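You operate a simulated robot arm through the tools that you are given. There is no shell and no other tool. Be economical: measure what you need, move in short steps, check, and stop when the job is done.

The job below is to be done with a simulated two-armed robot. You get a single attempt, and the scene is never put back.

Task
Take the lid off the pot marked "waste" on the grey top of unit four and lay it down there. Shut the proof bench drawer. Shut the dryer drawer. Take the bottle labelled "OIL" from the front of the plate bench and put it on the grey top of unit three. Put the paper pack on the clear half of the green top of unit two away on the bottom shelf of the paper rack. Put the paddle from the green top of unit two on the grey board. Turn the unit two knob a to 3. Fetch the rubber cap from the grey top of unit two and set it on the bottom shelf by the hall door. Close the oil lid of unit two. Stack the carton labelled "tabs" from the top of the paper pallets by the sink on top of the carton that says "clips". Take the cloth from the top shelf of unit three and put it on the top of the delivery. Take the teal jar from the grey top of unit one and put it on the green top of unit three. Take the wedge from the top shelf of unit one and put it on the grey top of unit one. Put the paper block on the top of the stone slab away on the top of the dark cabinet by the delivery. Open the oil lid of unit four. Do these in any order. Set down upright: bottle, jar.

It is judged by the outcome, as a careful person would: the job done as asked, and still so three seconds after it is handed in. It fails if anything else is knocked over, pushed out of place, dropped, spilled or broken. A push-on lid holds only when it is set on centred and level and pressed home; a screw cap is set on level and turned clockwise until tight. Flat cloth is picked up by pressing the open fingertips on it (5 to 10 N) and closing them slowly along it; thin cloth reads only 2 to 8 mm in the jaws.

Robot
Two 7-joint arms with two-finger parallel grippers on one trunk, on a base that drives. Base frame: it is fixed to the floor where the robot stands at the start and does not move with it; the origin is under the middle of the robot, x ahead of it, y to its left, z up; the surface under the hand at the start is at about z = 780. Readings come in mm, degrees, newtons and seconds.
The left shoulder is at the start at [62, 197, 1254], the right one opposite. With the tool pointing down near the work surface each hand reaches from about 100 to 660 mm from the robot's upright axis, wherever it stands, measured 20 degrees to its own side. Places, roughly: blue bottle, bottle [4750, -3500, 1000]; blue pot, grey pot, yellow pot [750, -250, 1000]; bottom shelf by the hall door [-2500, -3700, 100]; bottom shelf of the paper rack [5200, -7900, 300]; carton [-1000, 1000, 1000]; cloth (7x5x4 cm) [400, -1600, 800]; dryer drawer [5000, -4700, 900]; green top of unit three [2200, -1700, 1000]; grey board (32x26x1 cm) [2100, 1400, 1000]; grey top of unit one [700, -4900, 1000]; grey top of unit three [700, -1700, 1000]; jar [750, -4750, 1000]; oil lid of unit four [800, 100, 1000]; oil lid of unit two [400, -3200, 400]; paddle (20x7x3 cm) [2100, -3400, 1000]; paper block (6x12x2 cm) [4900, 100, 900]; paper pack [2250, -3250, 1000]; proof bench drawer [4800, -4700, 700]; rubber cap (4x4x3 cm) [800, -3400, 1000]; top of the dark cabinet by the delivery (15x26 cm) [200, 2480, 840]; top of the delivery (30x24 cm) [2120, 1680, 900]; unit two knob a [1800, -3000, 1000]; wedge (4x10x4 cm) [400, -4800, 800]. Payload 1.57 kg a hand.
Tool frame (each hand has its own): the origin (TCP) lies between the finger pads and is the grasp point; the fingertips stand 30 mm ahead of it; z points along the fingers, y is the line along which they close. The gripper opens to 110 mm. The fingers are 24 mm wide and 12 mm thick; the gripper's body (48 by 112 mm) begins 78 mm behind the TCP.
Orientation is that of the tool frame in the base frame, as a unit quaternion [x, y, z, w]. With the fingers straight down and closing along the base's y, the tool's x points along the base's -x, its y along +y and its z along -z.

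Tools
- The arms move only by the tool drive_tool. It takes "left_targets", "right_targets" or both (then of equal length, played together; a hand with none holds still); each is text: rows parted by semicolons, each of 6 numbers parted by spaces: the shift along the tool's x, y, z in mm, then the turn, a rotation vector about the tool's x, y, z in degrees. In form: x y z ax ay az; .... A call has 1 to 8 rows; each row is the pose to reach, as a shift and turn from the pose commanded when the call began, along the tool's axes at that moment. "left_grip" and "right_grip" are, for a hand that has rows, the finger opening in mm, from 0 to 110, set as the call begins (left out, the last holds). A row lasts 0.2 s, in which the tool goes at most 50 mm and 8.6 degrees; a call with a longer step from one row to the next is refused whole, and so is a gripper value outside its range. Where a pose cannot be reached the arm comes as near as it can. A force on the tool above 40 N (or 10 N above the force at the start of the call, whichever is more), or a blocked arm, ends the call early, and 0.2 s more pass. Each finger travels about 72 mm/s and halts on what it meets, pressing with about 43 N; the grip force reading is that of the motor and also rises with nothing between the fingers. The clock runs only during rows and for 0.2 s after the last one: add rows that repeat a pose to give the fingers time. It gives the time, the measured TCP pose, the force on the tool (base axes), the opening and the grip force at its end, in the units of the frame above (readings bear some noise), with the torque about the TCP (base axes, N m) and any sound that the robot's microphone picked up.
- Cameras (640 x 400 px; columns grow to the right, rows downward): "scene" is now at [106.8, -13.3, 1837.3]; the picture's right is [-0.16, -0.99, 0.00], its down [-0.77, 0.12, -0.63] and it looks along [0.62, -0.10, -0.78] (base axes); focal length 264 px, centre (320, 200). "left" rides on the left gripper at [70, -16, -141] in its tool frame; the picture's right is [0.23, 0.97, 0.00], its down [-0.85, 0.20, -0.48] and it looks along [-0.47, 0.11, 0.88] (tool axes); focal length 222 px, centre (320, 200). "right" rides on the right gripper at [70, 16, -141] in its tool frame; the picture's right is [-0.23, 0.97, 0.00], its down [-0.85, -0.20, -0.48] and it looks along [-0.47, -0.11, 0.88] (tool axes); focal length 222 px, centre (320, 200). There is no depth. A picture from a camera that has moved, and an enlarged one, comes with that camera's place and axes in the base frame and with its lens.
- get_image(camera): a new picture of that camera. The clock stands still meanwhile.
- slide_trunk(by): slides the trunk up (or, below 0, down) by that many mm; the arms and the scene camera ride with it, the base frame stays. It gives what a move gives, with no picture.
- base_move(legs): drives the robot by 1 to 6 legs, each [ahead, left, turn to the left] in mm, mm and degrees, along the robot's own axes; the way and the turn of a leg run together, so that a leg with both is an arc; at most 1500 mm and 180 degrees a leg. The arms and the cameras ride along, it lands a little off, and it stops where it bumps. It gives what a move gives.
- aim_head(pan, tilt): turns the head with the scene camera to pan (to the left, within 86 degrees either way) and tilt (down, from -29 to 69), counted from straight ahead of the robot. It gives what a move gives.
- enlarge(camera, box): a new picture of the part [left, top, right, bottom] of that camera's present view, enlarged. The clock stands still meanwhile.
- hand_in(): hands the job in; it is judged then, once.

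Work in short steps. Places have to be worked out from the pictures, the camera data and where the tool is seen: move nearer, look again, correct. Check each grasp and each placing, and mend what went wrong. You have 567 turns and 370 pictures in all, those below and enlarged ones among them. Open the grippers and draw the arms clear of the work before you hand the job in, unless the task says otherwise; then end with one line.

The tools are called by a JSON object that holds its "name" and its "arguments". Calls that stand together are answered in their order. drive_tool: Moves the arms, as the interface text tells. Its arguments: {"type":"object","properties":{"left_targets":{"type":"string"},"left_grip":{"type":"number"},"right_targets":{"type":"string"},"right_grip":{"type":"number"}},"required":[]} The other tools are called the same way: slide_trunk (by) slides the trunk up or down; base_move (legs) drives the base; aim_head (pan, tilt) turns the head that bears the scene camera; get_image (camera) takes a picture; enlarge (camera, box) takes an enlarged picture of a part of a camera's view; hand_in () hands the job in.

At the start:

```text
clock: 0.0
left_position: [425.3, 147.9, 1250.3]
left_orientation: [0.0, 1.0, 0.0, -0.001]
left_force: [0.6, 0.4, -0.4]
left_moment: [0.0, -0.03, 0.02]
left_grip_width: 110.0
left_finger_force: 0.0
right_position: [351.6, -148.9, 1317.5]
right_orientation: [-0.001, 1.0, 0.001, -0.001]
right_force: [1.2, -0.1, -0.5]
right_moment: [0.03, 0.0, 0.02]
right_grip_width: 110.0
right_finger_force: 0.2
trunk travel left (down, up): [-850.0, 140.0]
robot x, y, heading: [-0.6, 0.1, -0.2]
head pan, tilt: [-9.2, 51.0]
```

scene: 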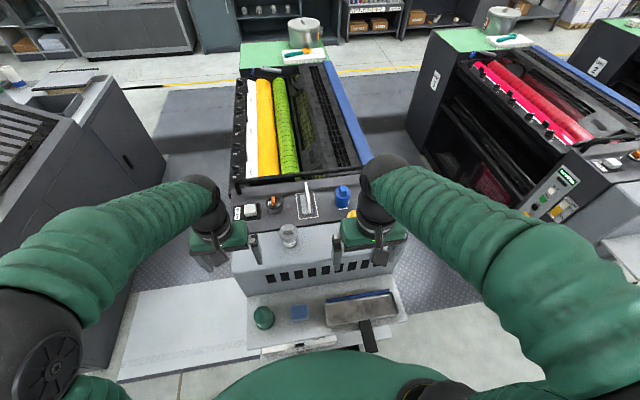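
right: 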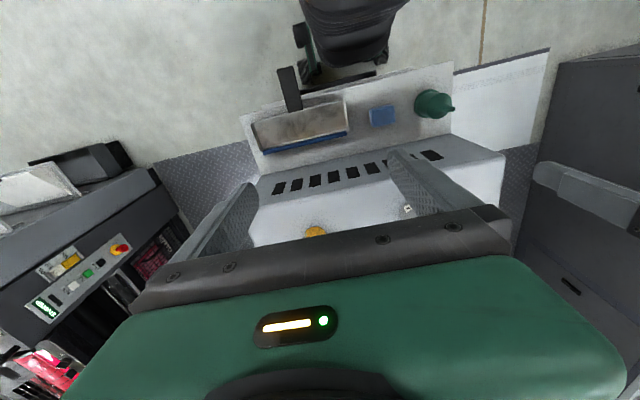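
left: 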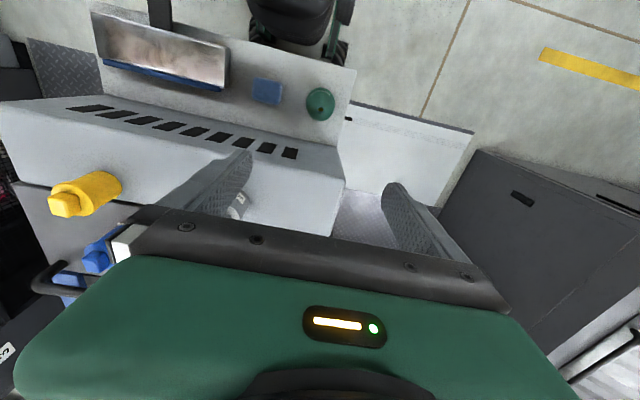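

The robot stands before unit four. I look closer at its grey top and pots.

{"name": "enlarge", "arguments": {"camera": "scene", "box": [200, 150, 420, 290]}}

{"name": "get_image", "arguments": {"camera": "scene"}}

```text
2.86 times, centred on (310, 220) of scene
camera zoom: at [106.8, -13.3, 1837.3], right [-0.16, -0.99, 0.0], down [-0.77, 0.12, -0.63], along [0.62, -0.1, -0.78], focal length 755 px, centre (349, 143)
```

zoom: 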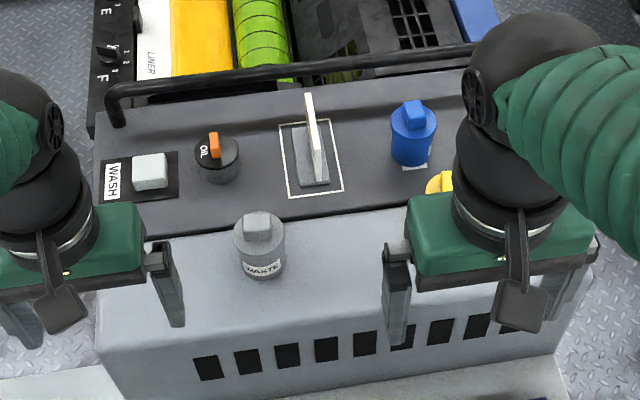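

```text
365 pictures are left
camera scene: at [106.8, -13.3, 1837.3], right [-0.16, -0.99, 0.0], down [-0.77, 0.12, -0.63], along [0.62, -0.1, -0.78], focal length 264 px, centre (320, 200)
```

scene: 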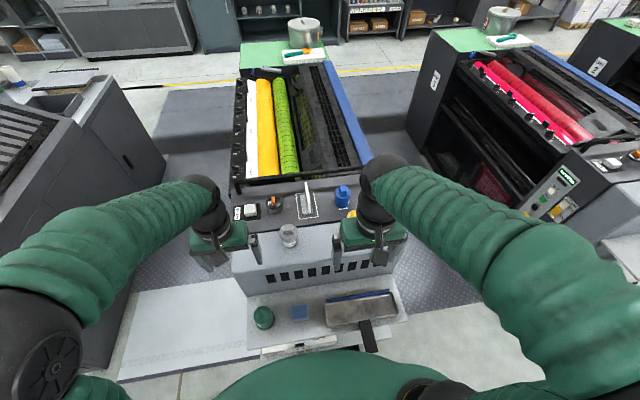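

Unit four's lid and pot lie around x 650–790; too far. I drive ahead a bit, hands high, watching for a bump.

{"name": "base_move", "arguments": {"legs": [[150, 0, 0]]}}

{"name": "get_image", "arguments": {"camera": "scene"}}

```text
clock: 1.4
left_position: [493.5, 88.1, 1251.9]
left_orientation: [0.064, 0.998, 0.007, 0.001]
left_force: [0.1, 0.3, -0.4]
left_moment: [-0.05, 0.02, 0.01]
left_grip_width: 110.1
left_finger_force: 0.1
right_position: [382.1, -198.3, 1315.8]
right_orientation: [0.06, 0.998, 0.005, 0.001]
right_force: [-0.1, 0.0, 0.4]
right_moment: [-0.06, -0.02, 0.02]
right_grip_width: 109.9
right_finger_force: 0.0
trunk travel left (down, up): [-850.0, 140.0]
robot x, y, heading: [56.2, 5.8, -6.9]
head pan, tilt: [-9.2, 51.0]
stopped in leg 1: the robot was blocked; the commanded pose is now the measured one
```

```text
364 pictures are left
camera scene: at [159.0, -11.6, 1837.7], right [-0.28, -0.96, 0.0], down [-0.75, 0.22, -0.63], along [0.6, -0.18, -0.78], focal length 264 px, centre (320, 200)
```

scene: 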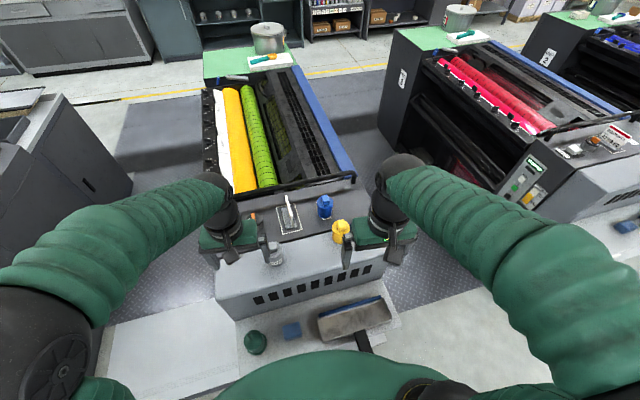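

Blocked by the low step. I back off, and look around to plan the aisles.

{"name": "base_move", "arguments": {"legs": [[-200, 0, 7]]}}

{"name": "aim_head", "arguments": {"pan": -55, "tilt": 35}}

{"name": "get_image", "arguments": {"camera": "scene"}}

{"name": "aim_head", "arguments": {"pan": 30, "tilt": 35}}

{"name": "get_image", "arguments": {"camera": "scene"}}

```text
clock: 3.0
left_position: [282.8, 146.6, 1249.3]
left_orientation: [-0.002, 1.0, 0.009, -0.002]
left_force: [-0.1, -0.9, -0.3]
left_moment: [0.0, 0.03, -0.02]
left_grip_width: 110.1
left_finger_force: 0.0
right_position: [211.4, -151.4, 1312.8]
right_orientation: [-0.003, 1.0, 0.009, -0.001]
right_force: [1.4, -0.7, 0.6]
right_moment: [0.03, 0.03, -0.02]
right_grip_width: 110.1
right_finger_force: 0.0
trunk travel left (down, up): [-850.0, 140.0]
robot x, y, heading: [-149.5, 16.6, 0.3]
head pan, tilt: [-9.2, 51.0]
```

```text
clock: 4.1
left_position: [276.6, 153.5, 1252.4]
left_orientation: [-0.004, 1.0, 0.007, 0.001]
left_force: [0.2, -0.5, -0.7]
left_moment: [-0.03, 0.04, 0.02]
left_grip_width: 110.1
left_finger_force: 0.1
right_position: [204.2, -145.3, 1315.4]
right_orientation: [-0.004, 1.0, 0.007, 0.001]
right_force: [0.1, 0.7, 0.4]
right_moment: [-0.02, -0.01, 0.01]
right_grip_width: 110.1
right_finger_force: 0.0
trunk travel left (down, up): [-850.0, 140.0]
robot x, y, heading: [-144.9, 15.7, 0.3]
head pan, tilt: [-55.0, 35.0]
```

```text
363 pictures are left
camera scene: at [-65.8, -51.8, 1860.7], right [-0.81, -0.58, 0.0], down [-0.33, 0.47, -0.82], along [0.48, -0.67, -0.57], focal length 264 px, centre (320, 200)
```

scene: 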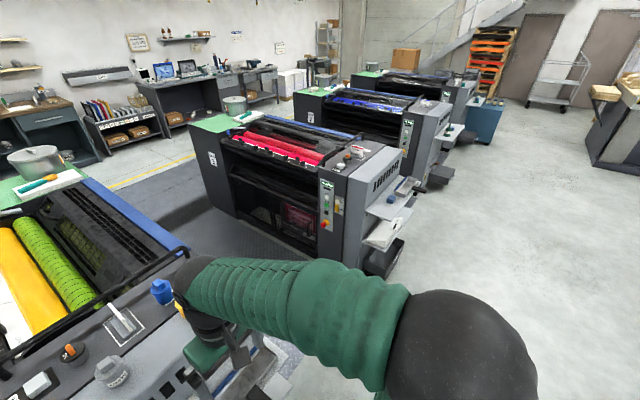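

```text
clock: 5.7
left_position: [275.8, 151.3, 1252.8]
left_orientation: [-0.003, 1.0, 0.007, 0.001]
left_force: [-0.2, 0.3, 0.6]
left_moment: [-0.04, 0.0, 0.01]
left_grip_width: 110.2
left_finger_force: 0.1
right_position: [204.8, -148.3, 1314.6]
right_orientation: [-0.003, 1.0, 0.009, -0.001]
right_force: [0.7, -0.5, 0.0]
right_moment: [0.02, 0.01, -0.02]
right_grip_width: 110.1
right_finger_force: 0.1
trunk travel left (down, up): [-850.0, 140.0]
robot x, y, heading: [-146.5, 16.3, 0.6]
head pan, tilt: [30.0, 35.0]
```

```text
362 pictures are left
camera scene: at [-38.2, 60.0, 1860.4], right [0.51, -0.86, 0.0], down [-0.5, -0.29, -0.82], along [0.71, 0.42, -0.57], focal length 264 px, centre (320, 200)
```

scene: 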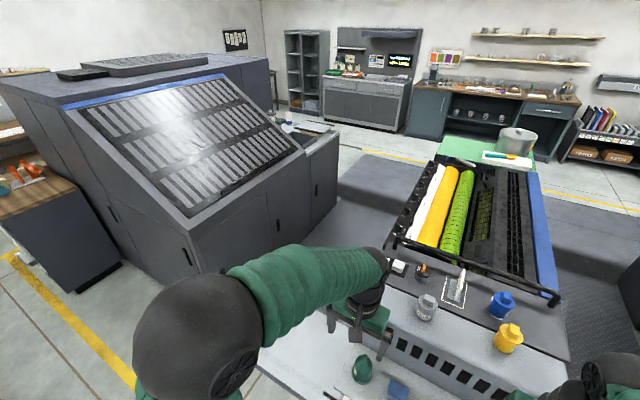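

The aisle between units four and three is clear and wide. I drive into it and turn to face unit four.

{"name": "base_move", "arguments": {"legs": [[0, -560, 0], [770, 0, 0], [0, 0, 90]]}}

{"name": "aim_head", "arguments": {"pan": 0, "tilt": 50}}

{"name": "get_image", "arguments": {"camera": "scene"}}

```text
clock: 11.3
left_position: [646.5, -351.0, 1252.7]
left_orientation: [-0.069, 0.998, 0.003, 0.003]
left_force: [-0.1, -0.8, 0.7]
left_moment: [0.09, -0.03, 0.03]
left_grip_width: 109.9
left_finger_force: 0.1
right_position: [612.5, -655.9, 1318.0]
right_orientation: [-0.071, 0.997, 0.0, 0.002]
right_force: [-0.8, -0.7, -0.3]
right_moment: [0.07, -0.05, -0.01]
right_grip_width: 110.2
right_finger_force: 0.1
trunk travel left (down, up): [-850.0, 140.0]
robot x, y, heading: [251.1, -556.4, 8.0]
head pan, tilt: [30.0, 35.0]
stopped in leg 2: the robot was blocked; the commanded pose is now the measured one
```

```text
clock: 12.3
left_position: [650.0, -349.9, 1251.3]
left_orientation: [-0.07, 0.998, 0.001, 0.0]
left_force: [-0.2, -0.3, 0.5]
left_moment: [-0.01, 0.03, 0.0]
left_grip_width: 109.7
left_finger_force: 0.0
right_position: [617.7, -657.3, 1316.4]
right_orientation: [-0.072, 0.997, 0.001, 0.001]
right_force: [-0.3, -0.2, -0.3]
right_moment: [0.07, 0.02, 0.01]
right_grip_width: 109.8
right_finger_force: 0.1
trunk travel left (down, up): [-850.0, 140.0]
robot x, y, heading: [253.1, -550.1, 7.9]
head pan, tilt: [0.0, 50.0]
```

```text
361 pictures are left
camera scene: at [361.1, -546.9, 1839.0], right [0.14, -0.99, 0.0], down [-0.76, -0.11, -0.64], along [0.63, 0.09, -0.77], focal length 264 px, centre (320, 200)
```

scene: 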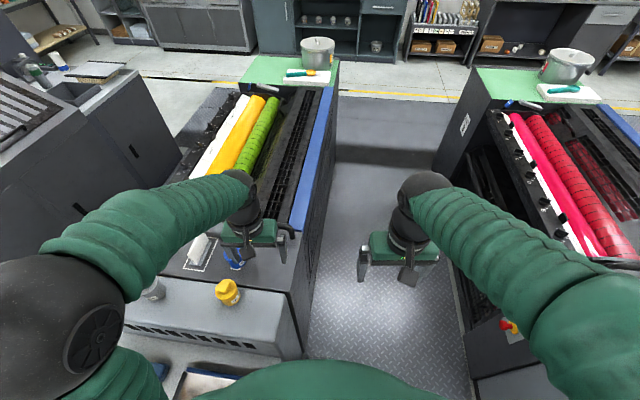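

The aisle is too narrow to help; the front position reaches with a slightly tilted hand. I go back to the front of unit four, just short of the step.

{"name": "base_move", "arguments": {"legs": [[-320, 0, 0], [0, 0, -8], [0, 640, 0]]}}

{"name": "get_image", "arguments": {"camera": "scene"}}

```text
clock: 18.2
left_position: [367.0, 185.6, 1251.5]
left_orientation: [0.009, 1.0, 0.001, 0.001]
left_force: [-0.4, 0.7, -0.3]
left_moment: [0.01, -0.02, -0.01]
left_grip_width: 110.2
left_finger_force: 0.0
right_position: [287.2, -109.2, 1317.8]
right_orientation: [0.007, 1.0, 0.0, 0.002]
right_force: [-0.5, 0.1, -0.5]
right_moment: [-0.02, -0.01, -0.01]
right_grip_width: 110.1
right_finger_force: 0.1
trunk travel left (down, up): [-850.0, 140.0]
robot x, y, heading: [-60.9, 48.1, -0.9]
head pan, tilt: [0.0, 50.0]
```

```text
360 pictures are left
camera scene: at [51.0, 38.9, 1838.7], right [-0.02, -1.0, 0.0], down [-0.77, 0.02, -0.64], along [0.64, -0.01, -0.77], focal length 264 px, centre (320, 200)
```

scene: 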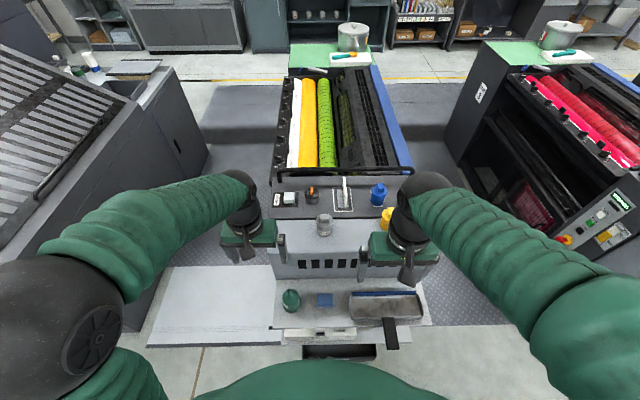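

I edge ahead 85 mm and take close views of the pot and oil lid.

{"name": "base_move", "arguments": {"legs": [[85, 0, 1]]}}

{"name": "enlarge", "arguments": {"camera": "scene", "box": [240, 140, 460, 280]}}

{"name": "get_image", "arguments": {"camera": "left"}}

```text
clock: 19.3
left_position: [435.8, 195.1, 1255.7]
left_orientation: [0.0, 1.0, 0.0, 0.008]
left_force: [-0.4, -0.4, 0.1]
left_moment: [0.05, -0.04, 0.02]
left_grip_width: 109.9
left_finger_force: 0.0
right_position: [359.8, -101.9, 1321.1]
right_orientation: [-0.001, 1.0, -0.001, 0.007]
right_force: [-0.5, 0.6, -0.2]
right_moment: [0.01, -0.05, 0.01]
right_grip_width: 109.8
right_finger_force: 0.0
trunk travel left (down, up): [-850.0, 140.0]
robot x, y, heading: [33.1, 42.8, 0.3]
head pan, tilt: [0.0, 50.0]
```

```text
2.86 times, centred on (350, 210) of scene
camera zoom: at [114.7, 43.7, 1840.0], right [0.0, -1.0, 0.0], down [-0.76, 0.0, -0.65], along [0.65, 0.0, -0.76], focal length 755 px, centre (234, 171)
```

zoom: 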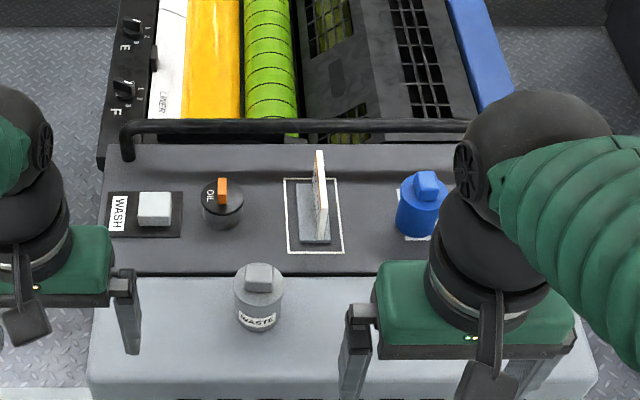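

```text
358 pictures are left
camera left: at [361.6, 179.1, 1396.0], right [-0.23, 0.97, 0.0], down [0.85, 0.2, 0.49], along [0.48, 0.11, -0.87], focal length 222 px, centre (320, 200)
```

left: 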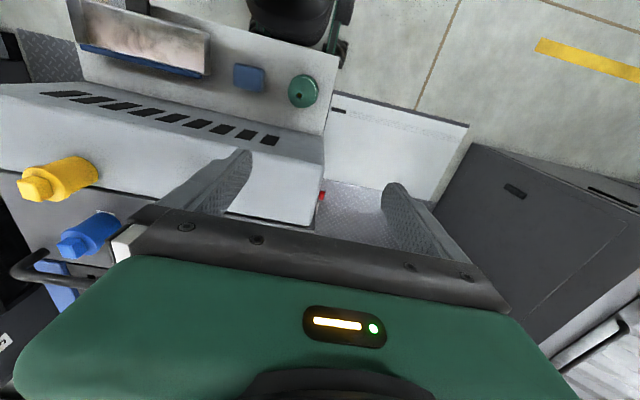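

The pot is roughly at (650, 25). I bring the left hand over it at z 1180 to look down with its camera.

{"name": "drive_tool", "arguments": {"left_targets": "-36 -29 12 0 0 0; -71 -58 25 0 0 0; -107 -88 37 0 0 0; -143 -117 50 0 0 0; -178 -146 62 0 0 0; -214 -175 75 0 0 0; -214 -175 75 0 0 0"}}

{"name": "get_image", "arguments": {"camera": "left"}}

{"name": "get_image", "arguments": {"camera": "scene"}}

```text
clock: 20.9
left_position: [668.1, 17.4, 1176.8]
left_orientation: [0.0, 1.0, 0.001, 0.0]
left_force: [1.0, -0.8, -0.2]
left_moment: [-0.01, 0.03, -0.01]
left_grip_width: 110.0
left_finger_force: 0.0
right_position: [374.5, -103.4, 1317.4]
right_orientation: [-0.001, 1.0, -0.001, 0.001]
right_force: [0.5, -0.8, -0.6]
right_moment: [0.02, -0.05, -0.01]
right_grip_width: 109.8
right_finger_force: 0.0
trunk travel left (down, up): [-850.0, 140.0]
robot x, y, heading: [27.4, 43.3, 0.1]
head pan, tilt: [0.0, 50.0]
```

```text
357 pictures are left
camera left: at [595.6, 0.4, 1318.2], right [-0.23, 0.97, 0.0], down [0.85, 0.2, 0.48], along [0.47, 0.11, -0.88], focal length 222 px, centre (320, 200)
```

left: 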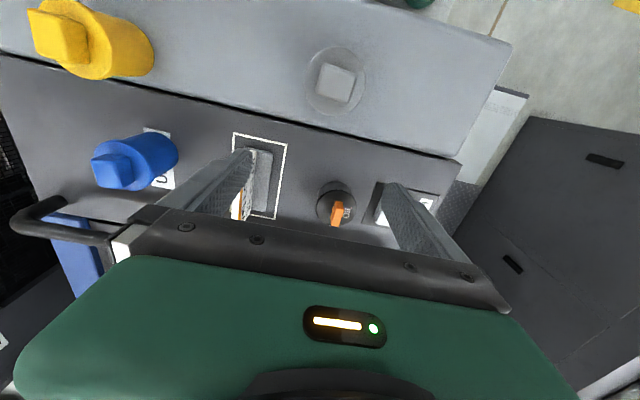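

```text
356 pictures are left
camera scene: at [138.8, 42.3, 1838.5], right [0.0, -1.0, 0.0], down [-0.77, 0.0, -0.64], along [0.64, 0.0, -0.77], focal length 264 px, centre (320, 200)
```

scene: 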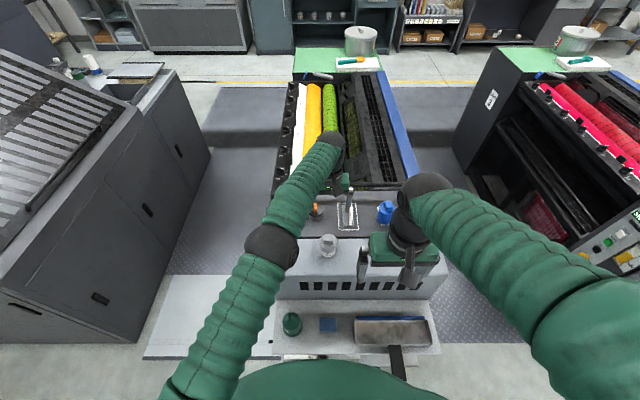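

Triangulating: the lid handle is near (596, 16, ~1062). I move above it, tips about 30 mm over.

{"name": "drive_tool", "arguments": {"left_targets": "36 0 20 0 0 0; 72 -1 40 0 0 0; 72 -1 55 0 0 0; 72 -1 55 0 0 0"}}

{"name": "get_image", "arguments": {"camera": "left"}}

{"name": "enlarge", "arguments": {"camera": "scene", "box": [240, 160, 420, 280]}}

```text
clock: 21.9
left_position: [595.1, 17.2, 1123.4]
left_orientation: [0.0, 1.0, 0.0, 0.001]
left_force: [0.9, 0.3, 0.4]
left_moment: [0.02, 0.01, -0.04]
left_grip_width: 110.1
left_finger_force: 0.1
right_position: [375.5, -101.3, 1317.5]
right_orientation: [-0.002, 1.0, -0.001, 0.001]
right_force: [0.7, 0.2, 0.4]
right_moment: [-0.01, -0.03, 0.0]
right_grip_width: 110.3
right_finger_force: 0.0
trunk travel left (down, up): [-850.0, 140.0]
robot x, y, heading: [26.4, 46.0, -0.1]
head pan, tilt: [0.0, 50.0]
```

```text
355 pictures are left
camera left: at [522.1, 0.8, 1263.0], right [-0.23, 0.97, 0.0], down [0.85, 0.2, 0.48], along [0.47, 0.11, -0.88], focal length 222 px, centre (320, 200)
```

left: 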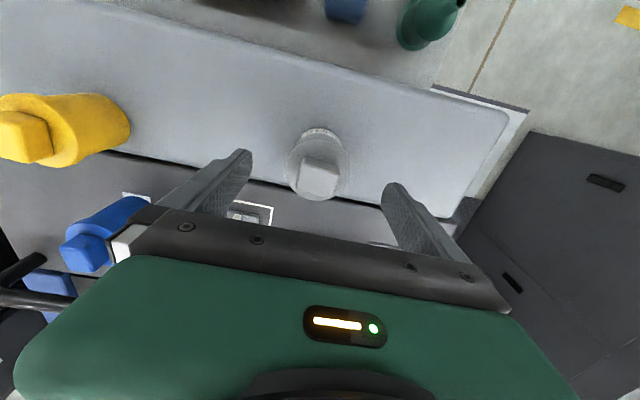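

```text
3.33 times, centred on (330, 220) of scene
camera zoom: at [139.4, 43.0, 1838.5], right [0.0, -1.0, 0.0], down [-0.77, 0.0, -0.64], along [0.64, 0.0, -0.77], focal length 880 px, centre (287, 133)
```

zoom: 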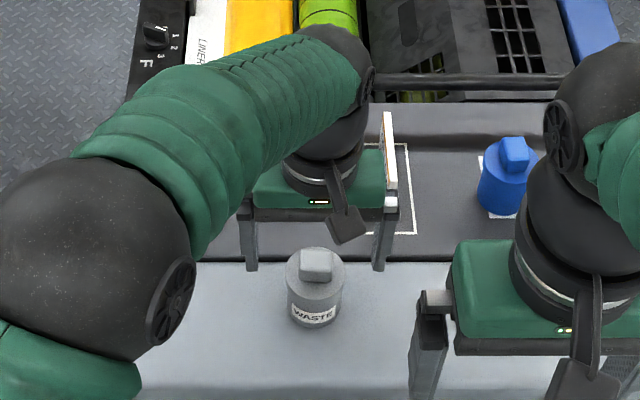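

Refined: the handle top is at about (595, 15, 1090), just at fingertip level between the fingers. I descend 15 mm and close on it.

{"name": "drive_tool", "arguments": {"left_targets": "0 -2 8 0 0 0; 0 -2 15 0 0 0; 0 -2 15 0 0 0"}}

{"name": "drive_tool", "arguments": {"left_targets": "0 0 0 0 0 0; 0 0 0 0 0 0; 0 0 0 0 0 0; 0 0 0 0 0 0; 0 0 0 0 0 0", "left_grip": 20}}

{"name": "get_image", "arguments": {"camera": "left"}}

```text
clock: 22.7
left_position: [591.5, 16.2, 1107.7]
left_orientation: [-0.001, 1.0, 0.0, 0.002]
left_force: [-0.3, -0.4, -0.2]
left_moment: [-0.03, -0.04, 0.0]
left_grip_width: 109.8
left_finger_force: 0.1
right_position: [374.2, -102.1, 1318.3]
right_orientation: [-0.002, 1.0, -0.001, 0.001]
right_force: [-1.0, -0.2, 0.0]
right_moment: [-0.02, -0.02, -0.02]
right_grip_width: 109.9
right_finger_force: 0.0
trunk travel left (down, up): [-850.0, 140.0]
robot x, y, heading: [30.0, 45.3, 0.2]
head pan, tilt: [0.0, 50.0]
```

```text
clock: 23.9
left_position: [593.2, 15.1, 1107.8]
left_orientation: [0.0, 1.0, 0.0, 0.001]
left_force: [0.4, -0.5, 0.1]
left_moment: [0.02, -0.03, 0.01]
left_grip_width: 33.5
left_finger_force: 41.1
right_position: [375.6, -101.3, 1317.4]
right_orientation: [-0.002, 1.0, -0.001, 0.002]
right_force: [0.6, -0.9, 0.3]
right_moment: [0.0, 0.0, 0.02]
right_grip_width: 110.1
right_finger_force: 0.0
trunk travel left (down, up): [-850.0, 140.0]
robot x, y, heading: [29.0, 46.3, -0.1]
head pan, tilt: [0.0, 50.0]
heard: snap
```

```text
353 pictures are left
camera left: at [520.8, -0.9, 1247.7], right [-0.23, 0.97, 0.0], down [0.85, 0.2, 0.48], along [0.47, 0.11, -0.88], focal length 222 px, centre (320, 200)
```

left: 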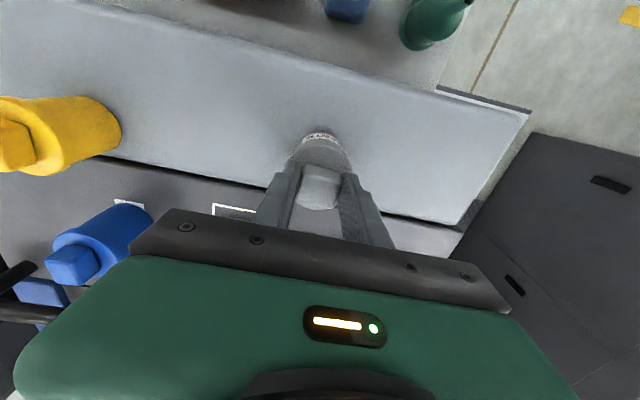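

Gripped at 33.5 mm and a snap was heard. I lift 40 mm and check.

{"name": "drive_tool", "arguments": {"left_targets": "0 0 -6 0 0 0; 0 0 -15 0 0 0; 0 0 -40 0 0 0; 0 0 -60 0 0 0"}}

{"name": "get_image", "arguments": {"camera": "left"}}

{"name": "enlarge", "arguments": {"camera": "scene", "box": [240, 160, 420, 280]}}

```text
clock: 24.9
left_position: [592.7, 18.0, 1168.3]
left_orientation: [0.0, 1.0, 0.001, 0.002]
left_force: [-0.2, 0.5, 0.9]
left_moment: [-0.04, 0.02, 0.02]
left_grip_width: 20.1
left_finger_force: 0.0
right_position: [373.1, -102.1, 1316.5]
right_orientation: [-0.001, 1.0, -0.001, 0.001]
right_force: [-0.7, 0.4, 0.6]
right_moment: [-0.01, 0.0, 0.02]
right_grip_width: 109.9
right_finger_force: 0.0
trunk travel left (down, up): [-850.0, 140.0]
robot x, y, heading: [27.6, 44.5, 0.2]
head pan, tilt: [0.0, 50.0]
```

```text
352 pictures are left
camera left: at [520.7, 1.2, 1308.4], right [-0.23, 0.97, 0.0], down [0.85, 0.2, 0.48], along [0.47, 0.11, -0.88], focal length 222 px, centre (320, 200)
```

left: 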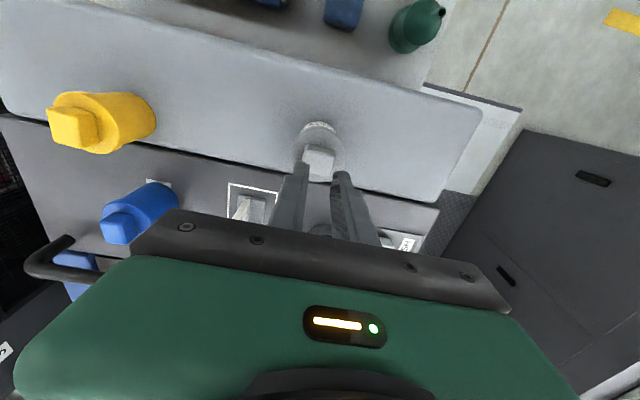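

```text
3.33 times, centred on (330, 220) of scene
camera zoom: at [136.6, 43.1, 1838.7], right [0.0, -1.0, 0.0], down [-0.77, 0.0, -0.64], along [0.64, 0.0, -0.77], focal length 880 px, centre (287, 133)
```

zoom: 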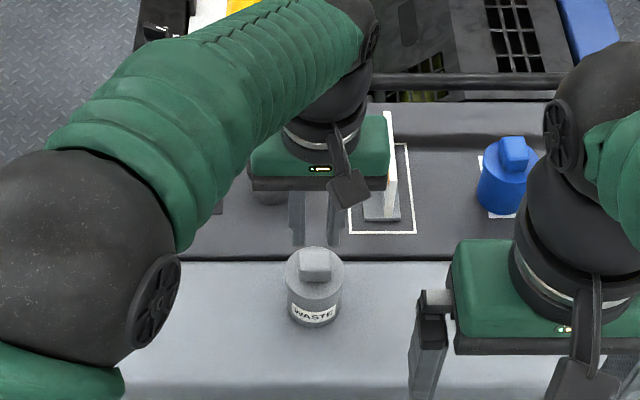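

It slipped: the grip was only on the top edge. I reopen, go 18 mm deeper and 7 mm further ahead, and grip again.

{"name": "drive_tool", "arguments": {"left_targets": "0 0 0 0 0 0; -7 -2 0 0 0 0; -7 -2 0 0 0 0; -7 -2 35 0 0 0; -7 -2 65 0 0 0; -7 -2 77 0 0 0; -7 -2 77 0 0 0", "left_grip": 80}}

{"name": "get_image", "arguments": {"camera": "left"}}

```text
clock: 26.5
left_position: [601.4, 15.6, 1089.0]
left_orientation: [-0.001, 1.0, 0.0, 0.001]
left_force: [0.0, -0.1, -0.4]
left_moment: [0.01, -0.01, 0.02]
left_grip_width: 80.0
left_finger_force: 0.1
right_position: [374.2, -101.1, 1316.5]
right_orientation: [-0.003, 1.0, -0.001, 0.001]
right_force: [0.0, -1.2, 0.1]
right_moment: [0.01, -0.01, 0.0]
right_grip_width: 109.7
right_finger_force: 0.1
trunk travel left (down, up): [-850.0, 140.0]
robot x, y, heading: [25.5, 44.6, 0.2]
head pan, tilt: [0.0, 50.0]
```

```text
350 pictures are left
camera left: at [528.1, -1.6, 1230.3], right [-0.23, 0.97, 0.0], down [0.85, 0.2, 0.48], along [0.47, 0.11, -0.88], focal length 222 px, centre (320, 200)
```

left: 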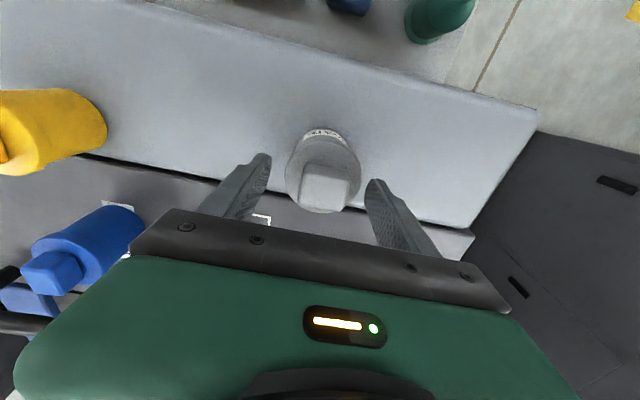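

The handle now sits well between the fingers. I close and pause.

{"name": "drive_tool", "arguments": {"left_targets": "0 0 0 0 0 0; 0 0 0 0 0 0; 0 0 0 0 0 0; 0 0 0 0 0 0", "left_grip": 15}}

{"name": "drive_tool", "arguments": {"left_targets": "0 0 -4 0 0 0; 0 0 -10 0 0 0; 0 0 -20 0 0 0; 0 0 -30 0 0 0"}}

{"name": "get_image", "arguments": {"camera": "left"}}

{"name": "enlarge", "arguments": {"camera": "scene", "box": [240, 160, 420, 280]}}

```text
clock: 27.5
left_position: [600.3, 14.7, 1088.7]
left_orientation: [0.001, 1.0, 0.001, 0.002]
left_force: [-0.4, -0.4, -0.3]
left_moment: [0.02, 0.01, 0.0]
left_grip_width: 58.1
left_finger_force: 43.0
right_position: [374.2, -101.3, 1317.7]
right_orientation: [-0.002, 1.0, -0.001, 0.0]
right_force: [-0.5, -0.6, 0.5]
right_moment: [0.02, -0.03, 0.02]
right_grip_width: 110.2
right_finger_force: 0.0
trunk travel left (down, up): [-850.0, 140.0]
robot x, y, heading: [23.9, 42.7, 0.0]
head pan, tilt: [0.0, 50.0]
```

```text
clock: 28.5
left_position: [598.1, 15.4, 1119.8]
left_orientation: [0.0, 1.0, -0.001, 0.002]
left_force: [-0.2, -0.2, 0.3]
left_moment: [0.01, -0.02, 0.02]
left_grip_width: 58.3
left_finger_force: 42.7
right_position: [375.1, -100.7, 1317.2]
right_orientation: [-0.002, 1.0, -0.001, 0.001]
right_force: [1.2, 0.0, 1.2]
right_moment: [-0.01, 0.03, -0.01]
right_grip_width: 110.1
right_finger_force: 0.1
trunk travel left (down, up): [-850.0, 140.0]
robot x, y, heading: [30.1, 46.9, 0.4]
head pan, tilt: [0.0, 50.0]
```

```text
349 pictures are left
camera left: at [526.1, -1.8, 1261.5], right [-0.23, 0.97, 0.0], down [0.85, 0.2, 0.48], along [0.47, 0.11, -0.88], focal length 222 px, centre (320, 200)
```

left: 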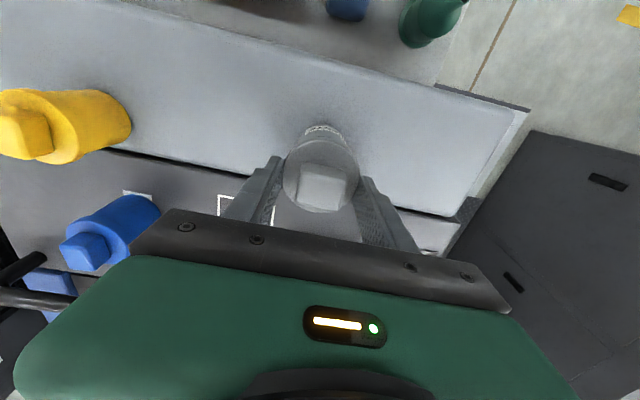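

```text
3.33 times, centred on (330, 220) of scene
camera zoom: at [137.4, 42.9, 1838.6], right [0.0, -1.0, 0.0], down [-0.77, 0.0, -0.64], along [0.64, 0.0, -0.77], focal length 880 px, centre (287, 133)
```

zoom: 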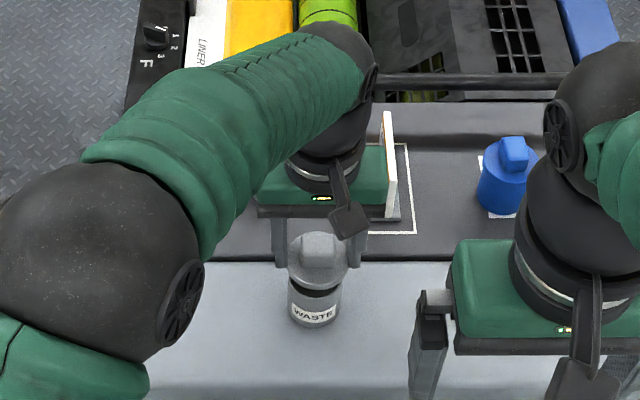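

The lid (skirt gripped, 58 mm) is off the pot. I carry it to the left on the grey top and lower it toward z≈1000.

{"name": "drive_tool", "arguments": {"left_targets": "0 0 -20 0 0 0; 0 40 -20 0 0 0; 5 80 -20 0 0 0; 8 115 -20 0 0 0; 8 115 20 0 0 0; 8 115 55 0 0 0; 8 115 68 0 0 0; 8 115 68 0 0 0"}}

{"name": "get_image", "arguments": {"camera": "left"}}

{"name": "enlarge", "arguments": {"camera": "scene", "box": [240, 160, 420, 280]}}

```text
clock: 30.3
left_position: [589.3, 131.3, 1052.9]
left_orientation: [0.0, 1.0, -0.001, 0.002]
left_force: [0.0, -0.5, 0.0]
left_moment: [-0.01, -0.01, 0.02]
left_grip_width: 58.3
left_finger_force: 43.1
right_position: [373.8, -99.6, 1317.7]
right_orientation: [-0.002, 1.0, -0.001, 0.002]
right_force: [-0.8, 0.5, 0.1]
right_moment: [-0.02, 0.0, 0.0]
right_grip_width: 110.0
right_finger_force: 0.1
trunk travel left (down, up): [-850.0, 140.0]
robot x, y, heading: [32.0, 43.1, 0.1]
head pan, tilt: [0.0, 50.0]
```

```text
347 pictures are left
camera left: at [516.8, 115.2, 1193.2], right [-0.23, 0.97, 0.0], down [0.85, 0.2, 0.48], along [0.47, 0.11, -0.88], focal length 222 px, centre (320, 200)
```

left: 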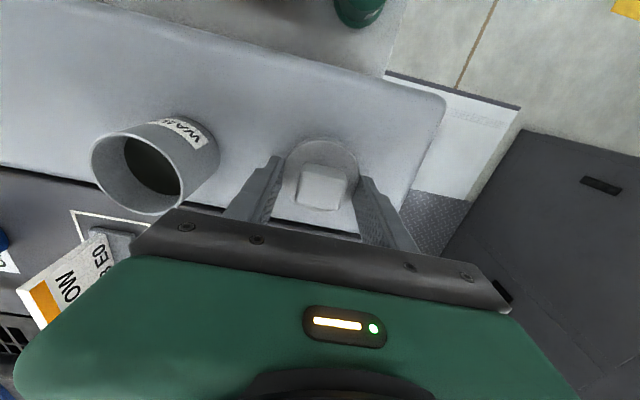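

```text
3.33 times, centred on (330, 220) of scene
camera zoom: at [136.6, 44.6, 1838.7], right [0.0, -1.0, 0.0], down [-0.77, 0.0, -0.64], along [0.64, 0.0, -0.77], focal length 880 px, centre (287, 133)
```

zoom: 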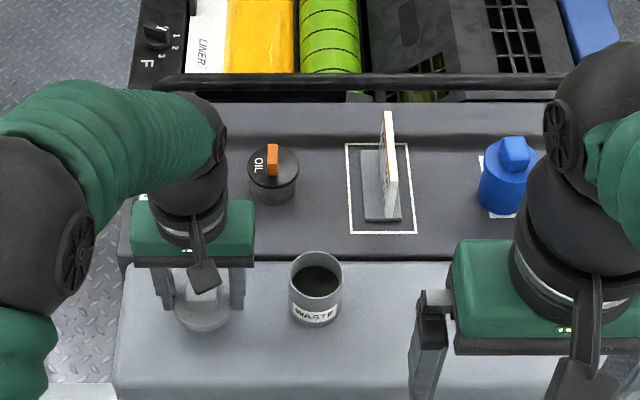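

The pot stands open and empty of trouble; the lid is a little above the top. I lower in small steps.

{"name": "drive_tool", "arguments": {"left_targets": "0 0 4 0 0 0; 0 0 8 0 0 0; 0 0 12 0 0 0; 0 0 15 0 0 0; 0 0 15 0 0 0"}}

{"name": "get_image", "arguments": {"camera": "left"}}

```text
clock: 31.5
left_position: [590.5, 131.4, 1036.4]
left_orientation: [0.0, 1.0, 0.0, 0.002]
left_force: [0.2, -0.4, -0.7]
left_moment: [0.03, 0.0, 0.0]
left_grip_width: 58.1
left_finger_force: 43.2
right_position: [373.5, -102.0, 1317.3]
right_orientation: [-0.002, 1.0, -0.001, 0.001]
right_force: [-1.1, -0.2, -0.9]
right_moment: [0.01, 0.02, -0.01]
right_grip_width: 109.9
right_finger_force: 0.1
trunk travel left (down, up): [-850.0, 140.0]
robot x, y, heading: [28.8, 44.8, 0.0]
head pan, tilt: [0.0, 50.0]
```

```text
345 pictures are left
camera left: at [518.7, 114.7, 1177.2], right [-0.23, 0.97, 0.0], down [0.85, 0.2, 0.48], along [0.47, 0.11, -0.88], focal length 222 px, centre (320, 200)
```

left: 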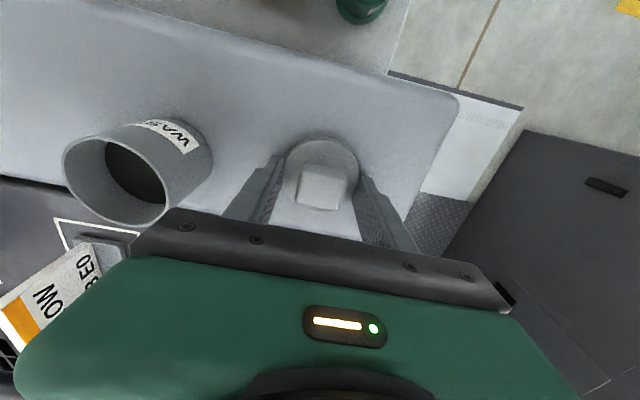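

No contact yet at TCP z 1036. I keep lowering in small steps until force rises.

{"name": "drive_tool", "arguments": {"left_targets": "0 0 3 0 0 0; 0 0 6 0 0 0; 0 0 9 0 0 0; 0 0 12 0 0 0; 0 0 15 0 0 0; 0 0 18 0 0 0; 0 0 21 0 0 0"}}

```text
clock: 32.5
left_position: [588.8, 130.0, 1032.6]
left_orientation: [-0.001, 1.0, 0.001, 0.006]
left_force: [-13.7, 2.6, 25.4]
left_moment: [0.44, 0.7, -0.01]
left_grip_width: 58.5
left_finger_force: 42.4
right_position: [370.8, -101.8, 1319.2]
right_orientation: [-0.003, 1.0, -0.001, 0.001]
right_force: [-0.3, -0.2, 0.3]
right_moment: [0.03, 0.02, 0.0]
right_grip_width: 110.0
right_finger_force: 0.1
trunk travel left (down, up): [-850.0, 140.0]
robot x, y, heading: [27.7, 44.5, 0.1]
head pan, tilt: [0.0, 50.0]
stopped in row 4 (left hand): the force on the tool passed its limit at 44 N (the readings are from after the stop); the commanded pose is now the measured one
```

Contact: the lid rests on the top. I ease 2 mm, open, and rise.

{"name": "drive_tool", "arguments": {"left_targets": "0 0 -1 0 0 0; 0 0 -1 0 0 0; 0 0 -1 0 0 0; 0 0 -40 0 0 0; 0 0 -80 0 0 0; 0 0 -120 0 0 0", "left_grip": 85}}

{"name": "enlarge", "arguments": {"camera": "scene", "box": [240, 160, 420, 280]}}

{"name": "get_image", "arguments": {"camera": "left"}}

```text
clock: 33.9
left_position: [592.9, 128.6, 1151.1]
left_orientation: [0.0, 1.0, 0.0, 0.006]
left_force: [0.0, -0.2, 0.0]
left_moment: [0.0, -0.04, 0.0]
left_grip_width: 84.9
left_finger_force: 0.0
right_position: [371.1, -101.2, 1318.0]
right_orientation: [-0.003, 1.0, 0.0, 0.002]
right_force: [-1.1, -0.3, -0.3]
right_moment: [0.01, -0.04, -0.02]
right_grip_width: 110.1
right_finger_force: 0.1
trunk travel left (down, up): [-850.0, 140.0]
robot x, y, heading: [28.9, 42.5, -0.2]
head pan, tilt: [0.0, 50.0]
```

```text
3.33 times, centred on (330, 220) of scene
camera zoom: at [133.3, 41.3, 1838.8], right [0.0, -1.0, 0.0], down [-0.77, 0.0, -0.64], along [0.64, 0.0, -0.77], focal length 880 px, centre (287, 133)
```

zoom: 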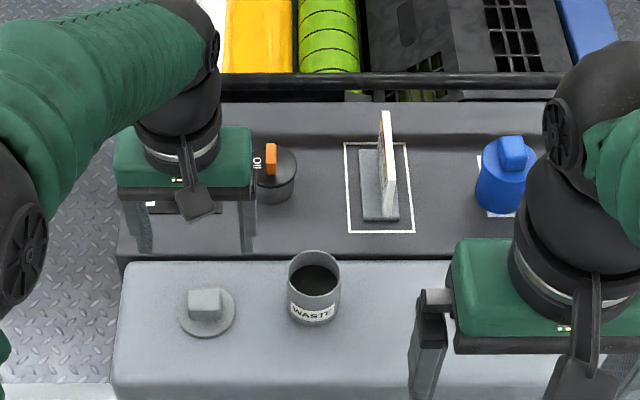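

```text
343 pictures are left
camera left: at [519.5, 112.9, 1292.4], right [-0.23, 0.97, 0.0], down [0.85, 0.2, 0.49], along [0.48, 0.11, -0.87], focal length 222 px, centre (320, 200)
```

left: 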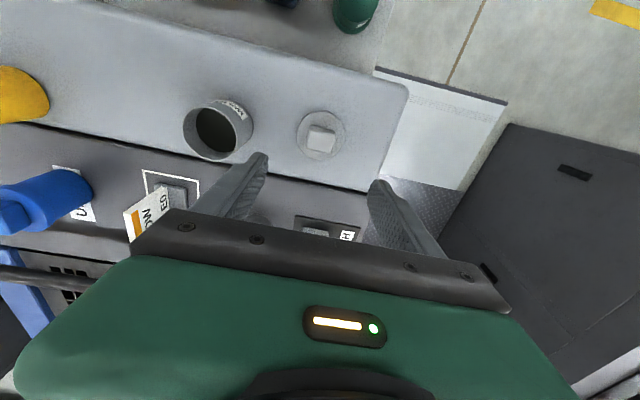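

The lid lies safely on the grey top. Now I look closely at the oil lid.

{"name": "drive_tool", "arguments": {"left_targets": "0 40 -20 0 0 0; 0 80 -40 0 0 0; 0 110 -60 0 0 0"}}

{"name": "enlarge", "arguments": {"camera": "scene", "box": [280, 170, 360, 220]}}

```text
clock: 34.6
left_position: [593.2, 242.7, 1210.7]
left_orientation: [0.0, 1.0, -0.002, 0.006]
left_force: [-0.6, 0.6, 0.2]
left_moment: [0.01, -0.03, -0.01]
left_grip_width: 85.1
left_finger_force: 0.0
right_position: [374.9, -99.5, 1316.1]
right_orientation: [-0.002, 1.0, -0.001, 0.0]
right_force: [0.9, -0.2, -0.2]
right_moment: [-0.01, 0.01, -0.02]
right_grip_width: 110.0
right_finger_force: 0.1
trunk travel left (down, up): [-850.0, 140.0]
robot x, y, heading: [28.9, 43.8, -0.0]
head pan, tilt: [0.0, 50.0]
```

```text
8.00 times, centred on (320, 195) of scene
camera zoom: at [137.0, 46.8, 1838.6], right [0.0, -1.0, 0.0], down [-0.77, 0.0, -0.64], along [0.64, 0.0, -0.77], focal length 2113 px, centre (320, 240)
```

zoom: 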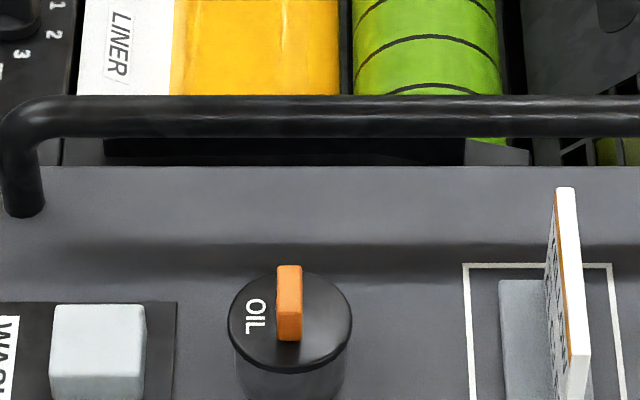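

The orange tab is about at (748, 61, 1060). I bring the left hand above it to test reach and see.

{"name": "drive_tool", "arguments": {"left_targets": "-26 -30 10 0 0 0; -52 -61 20 0 0 0; -78 -91 30 0 0 0; -103 -121 40 0 0 0; -129 -152 50 0 0 0; -155 -182 65 0 0 0; -155 -182 75 0 0 0; -155 -182 75 0 0 0", "left_grip": 60}}

{"name": "get_image", "arguments": {"camera": "left"}}

{"name": "enlarge", "arguments": {"camera": "scene", "box": [270, 130, 400, 220]}}

```text
clock: 36.5
left_position: [696.0, 80.0, 1131.9]
left_orientation: [0.0, 1.0, 0.0, 0.006]
left_force: [0.0, -0.3, -0.7]
left_moment: [0.01, 0.0, 0.01]
left_grip_width: 59.9
left_finger_force: 0.0
left hand out of reach, approached as far as the arm can: row 5, 6, 7, 8
right_position: [376.3, -101.6, 1316.4]
right_orientation: [-0.003, 1.0, -0.001, 0.0]
right_force: [0.5, 0.0, -0.6]
right_moment: [0.02, 0.0, -0.03]
right_grip_width: 109.9
right_finger_force: 0.1
trunk travel left (down, up): [-850.0, 140.0]
robot x, y, heading: [28.2, 45.0, 0.3]
head pan, tilt: [0.0, 50.0]
```

```text
341 pictures are left
camera left: at [623.5, 63.7, 1272.3], right [-0.23, 0.97, 0.0], down [0.85, 0.2, 0.49], along [0.47, 0.11, -0.87], focal length 222 px, centre (320, 200)
```

left: 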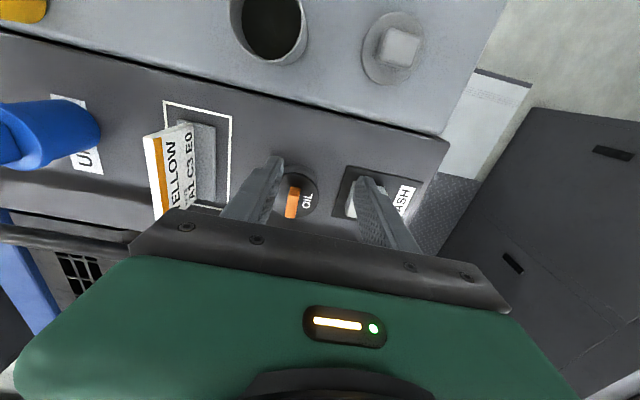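

```text
4.44 times, centred on (335, 175) of scene
camera zoom: at [139.7, 44.0, 1838.5], right [0.0, -1.0, 0.0], down [-0.77, 0.0, -0.64], along [0.64, 0.0, -0.77], focal length 1174 px, centre (253, 311)
```

zoom: 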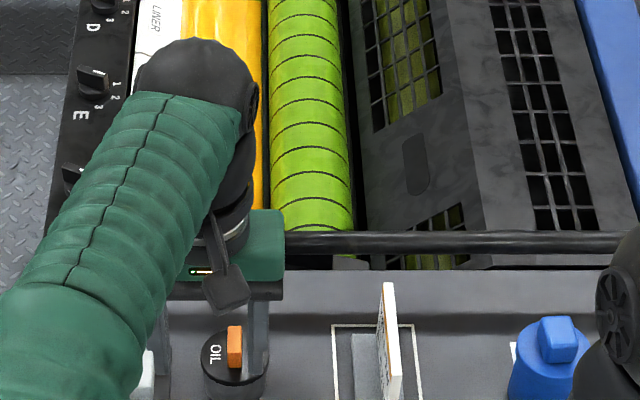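

Straight-down reach ends at x≈696. I look closer at the lid for its hinge before tilting the hand.

{"name": "enlarge", "arguments": {"camera": "left", "box": [250, 150, 350, 230]}}

```text
5.00 times, centred on (300, 190) of left
camera zoom: at [623.5, 63.7, 1272.3], right [-0.23, 0.97, 0.0], down [0.85, 0.2, 0.49], along [0.47, 0.11, -0.87], focal length 1111 px, centre (420, 250)
```

zoom: 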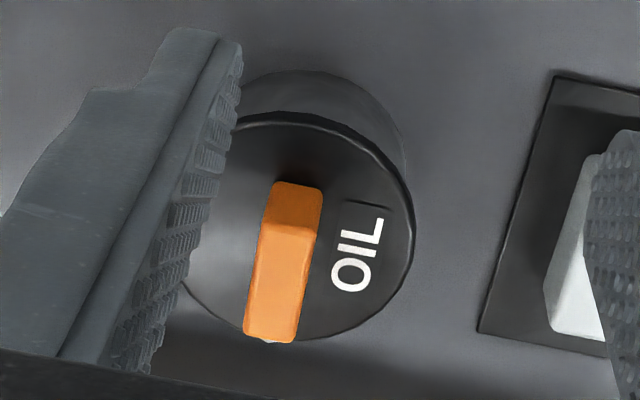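

No hinge visible yet. I back off 50 mm while tilting the tool 30° forward, and see where it lands.

{"name": "drive_tool", "arguments": {"left_targets": "25 0 -10 0 -7.5 0; 50 0 -20 0 -15 0; 50 0 -20 0 -22.5 0; 50 0 -20 0 -30 0; 50 0 -20 0 -30 0"}}

```text
clock: 37.6
left_position: [640.3, 77.8, 1155.2]
left_orientation: [0.0, 0.964, -0.001, 0.266]
left_force: [-0.7, 0.0, -0.2]
left_moment: [0.01, -0.02, 0.0]
left_grip_width: 60.0
left_finger_force: 0.2
right_position: [374.4, -101.7, 1318.0]
right_orientation: [-0.003, 1.0, -0.001, 0.002]
right_force: [-0.1, 0.0, -0.8]
right_moment: [-0.01, 0.0, -0.02]
right_grip_width: 110.1
right_finger_force: 0.2
trunk travel left (down, up): [-850.0, 140.0]
robot x, y, heading: [30.0, 48.2, 0.1]
head pan, tilt: [0.0, 50.0]
```

Reached; commanded equals reached pose. I move to hover over the tab at (738, 61, 1115).

{"name": "drive_tool", "arguments": {"left_targets": "-22 -6 28 0 0 0; -43 -12 56 0 0 0; -63 -17 85 0 0 0; -63 -17 85 0 0 0"}}

{"name": "get_image", "arguments": {"camera": "left"}}

{"name": "enlarge", "arguments": {"camera": "scene", "box": [270, 130, 400, 220]}}

```text
clock: 38.6
left_position: [738.3, 61.3, 1113.5]
left_orientation: [0.0, 0.965, 0.0, 0.263]
left_force: [-0.4, -0.5, 0.6]
left_moment: [0.01, -0.01, -0.03]
left_grip_width: 59.8
left_finger_force: 0.0
right_position: [375.4, -101.8, 1317.0]
right_orientation: [-0.002, 1.0, -0.002, 0.001]
right_force: [-1.4, 0.9, 0.2]
right_moment: [0.0, 0.02, -0.01]
right_grip_width: 110.1
right_finger_force: 0.1
trunk travel left (down, up): [-850.0, 140.0]
robot x, y, heading: [29.0, 44.5, 0.1]
head pan, tilt: [0.0, 50.0]
```

```text
338 pictures are left
camera left: at [604.6, 44.2, 1199.9], right [-0.2, 0.97, -0.12], down [0.49, 0.2, 0.85], along [0.85, 0.11, -0.52], focal length 222 px, centre (320, 200)
```

left: 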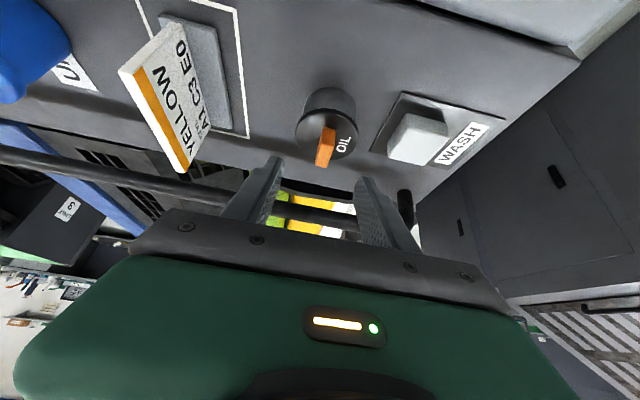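

```text
4.44 times, centred on (335, 175) of scene
camera zoom: at [138.0, 43.3, 1838.6], right [0.0, -1.0, 0.0], down [-0.77, 0.0, -0.64], along [0.64, 0.0, -0.77], focal length 1174 px, centre (253, 311)
```

zoom: 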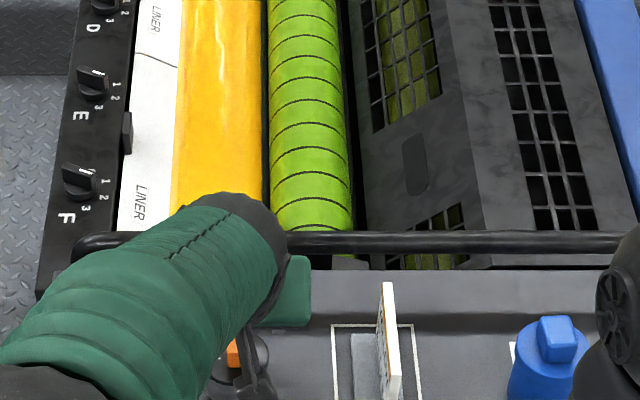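

Tab confirmed at about (748, 61, 1057). I descend to grip height and look.

{"name": "drive_tool", "arguments": {"left_targets": "8 0 14 0 0 0; 17 0 28 0 0 0; 17 0 28 0 0 0", "left_grip": 45}}

{"name": "enlarge", "arguments": {"camera": "left", "box": [220, 80, 440, 240]}}

```text
clock: 39.5
left_position: [737.7, 60.8, 1082.0]
left_orientation: [0.0, 0.964, 0.0, 0.265]
left_force: [-1.8, -0.7, 0.8]
left_moment: [-0.01, -0.01, -0.01]
left_grip_width: 45.0
left_finger_force: 0.1
right_position: [374.3, -102.0, 1317.5]
right_orientation: [-0.003, 1.0, -0.001, 0.001]
right_force: [0.0, 0.5, -0.9]
right_moment: [0.01, 0.0, 0.0]
right_grip_width: 110.0
right_finger_force: 0.1
trunk travel left (down, up): [-850.0, 140.0]
robot x, y, heading: [28.2, 46.5, 0.0]
head pan, tilt: [0.0, 50.0]
```

```text
2.50 times, centred on (330, 160) of left
camera zoom: at [603.5, 44.1, 1167.0], right [-0.2, 0.97, -0.12], down [0.49, 0.2, 0.85], along [0.85, 0.11, -0.52], focal length 555 px, centre (295, 300)
```

zoom: 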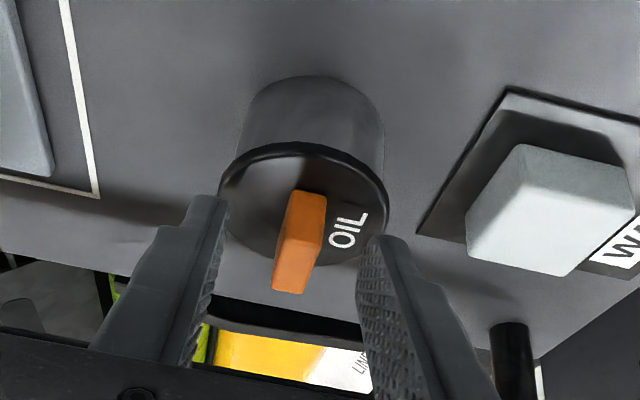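

The tab sits between the tips. I close on it.

{"name": "drive_tool", "arguments": {"left_targets": "0 0 0 0 0 0; 0 0 0 0 0 0; 0 0 0 0 0 0", "left_grip": 6}}

{"name": "enlarge", "arguments": {"camera": "left", "box": [220, 80, 440, 240]}}

```text
clock: 40.2
left_position: [738.5, 63.0, 1080.9]
left_orientation: [-0.001, 0.965, 0.0, 0.264]
left_force: [1.0, 1.7, -0.3]
left_moment: [0.06, -0.01, 0.1]
left_grip_width: 11.7
left_finger_force: 28.9
right_position: [374.5, -100.8, 1316.6]
right_orientation: [-0.002, 1.0, -0.002, 0.001]
right_force: [-0.5, 0.2, -0.2]
right_moment: [0.01, 0.0, 0.01]
right_grip_width: 110.1
right_finger_force: 0.1
trunk travel left (down, up): [-850.0, 140.0]
robot x, y, heading: [25.2, 42.0, -0.0]
head pan, tilt: [0.0, 50.0]
```

```text
2.50 times, centred on (330, 160) of left
camera zoom: at [604.3, 45.0, 1166.5], right [-0.2, 0.97, -0.12], down [0.49, 0.2, 0.85], along [0.85, 0.11, -0.52], focal length 555 px, centre (295, 300)
```

zoom: 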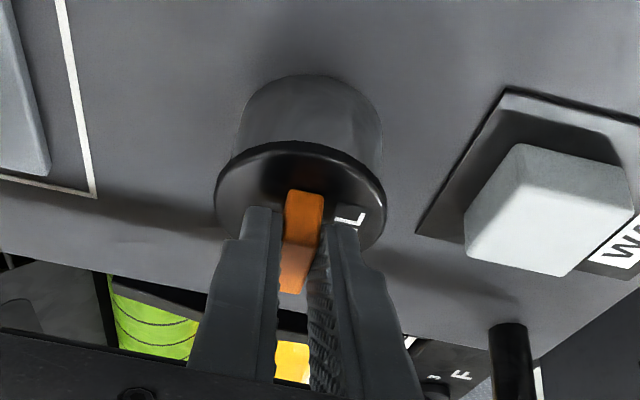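

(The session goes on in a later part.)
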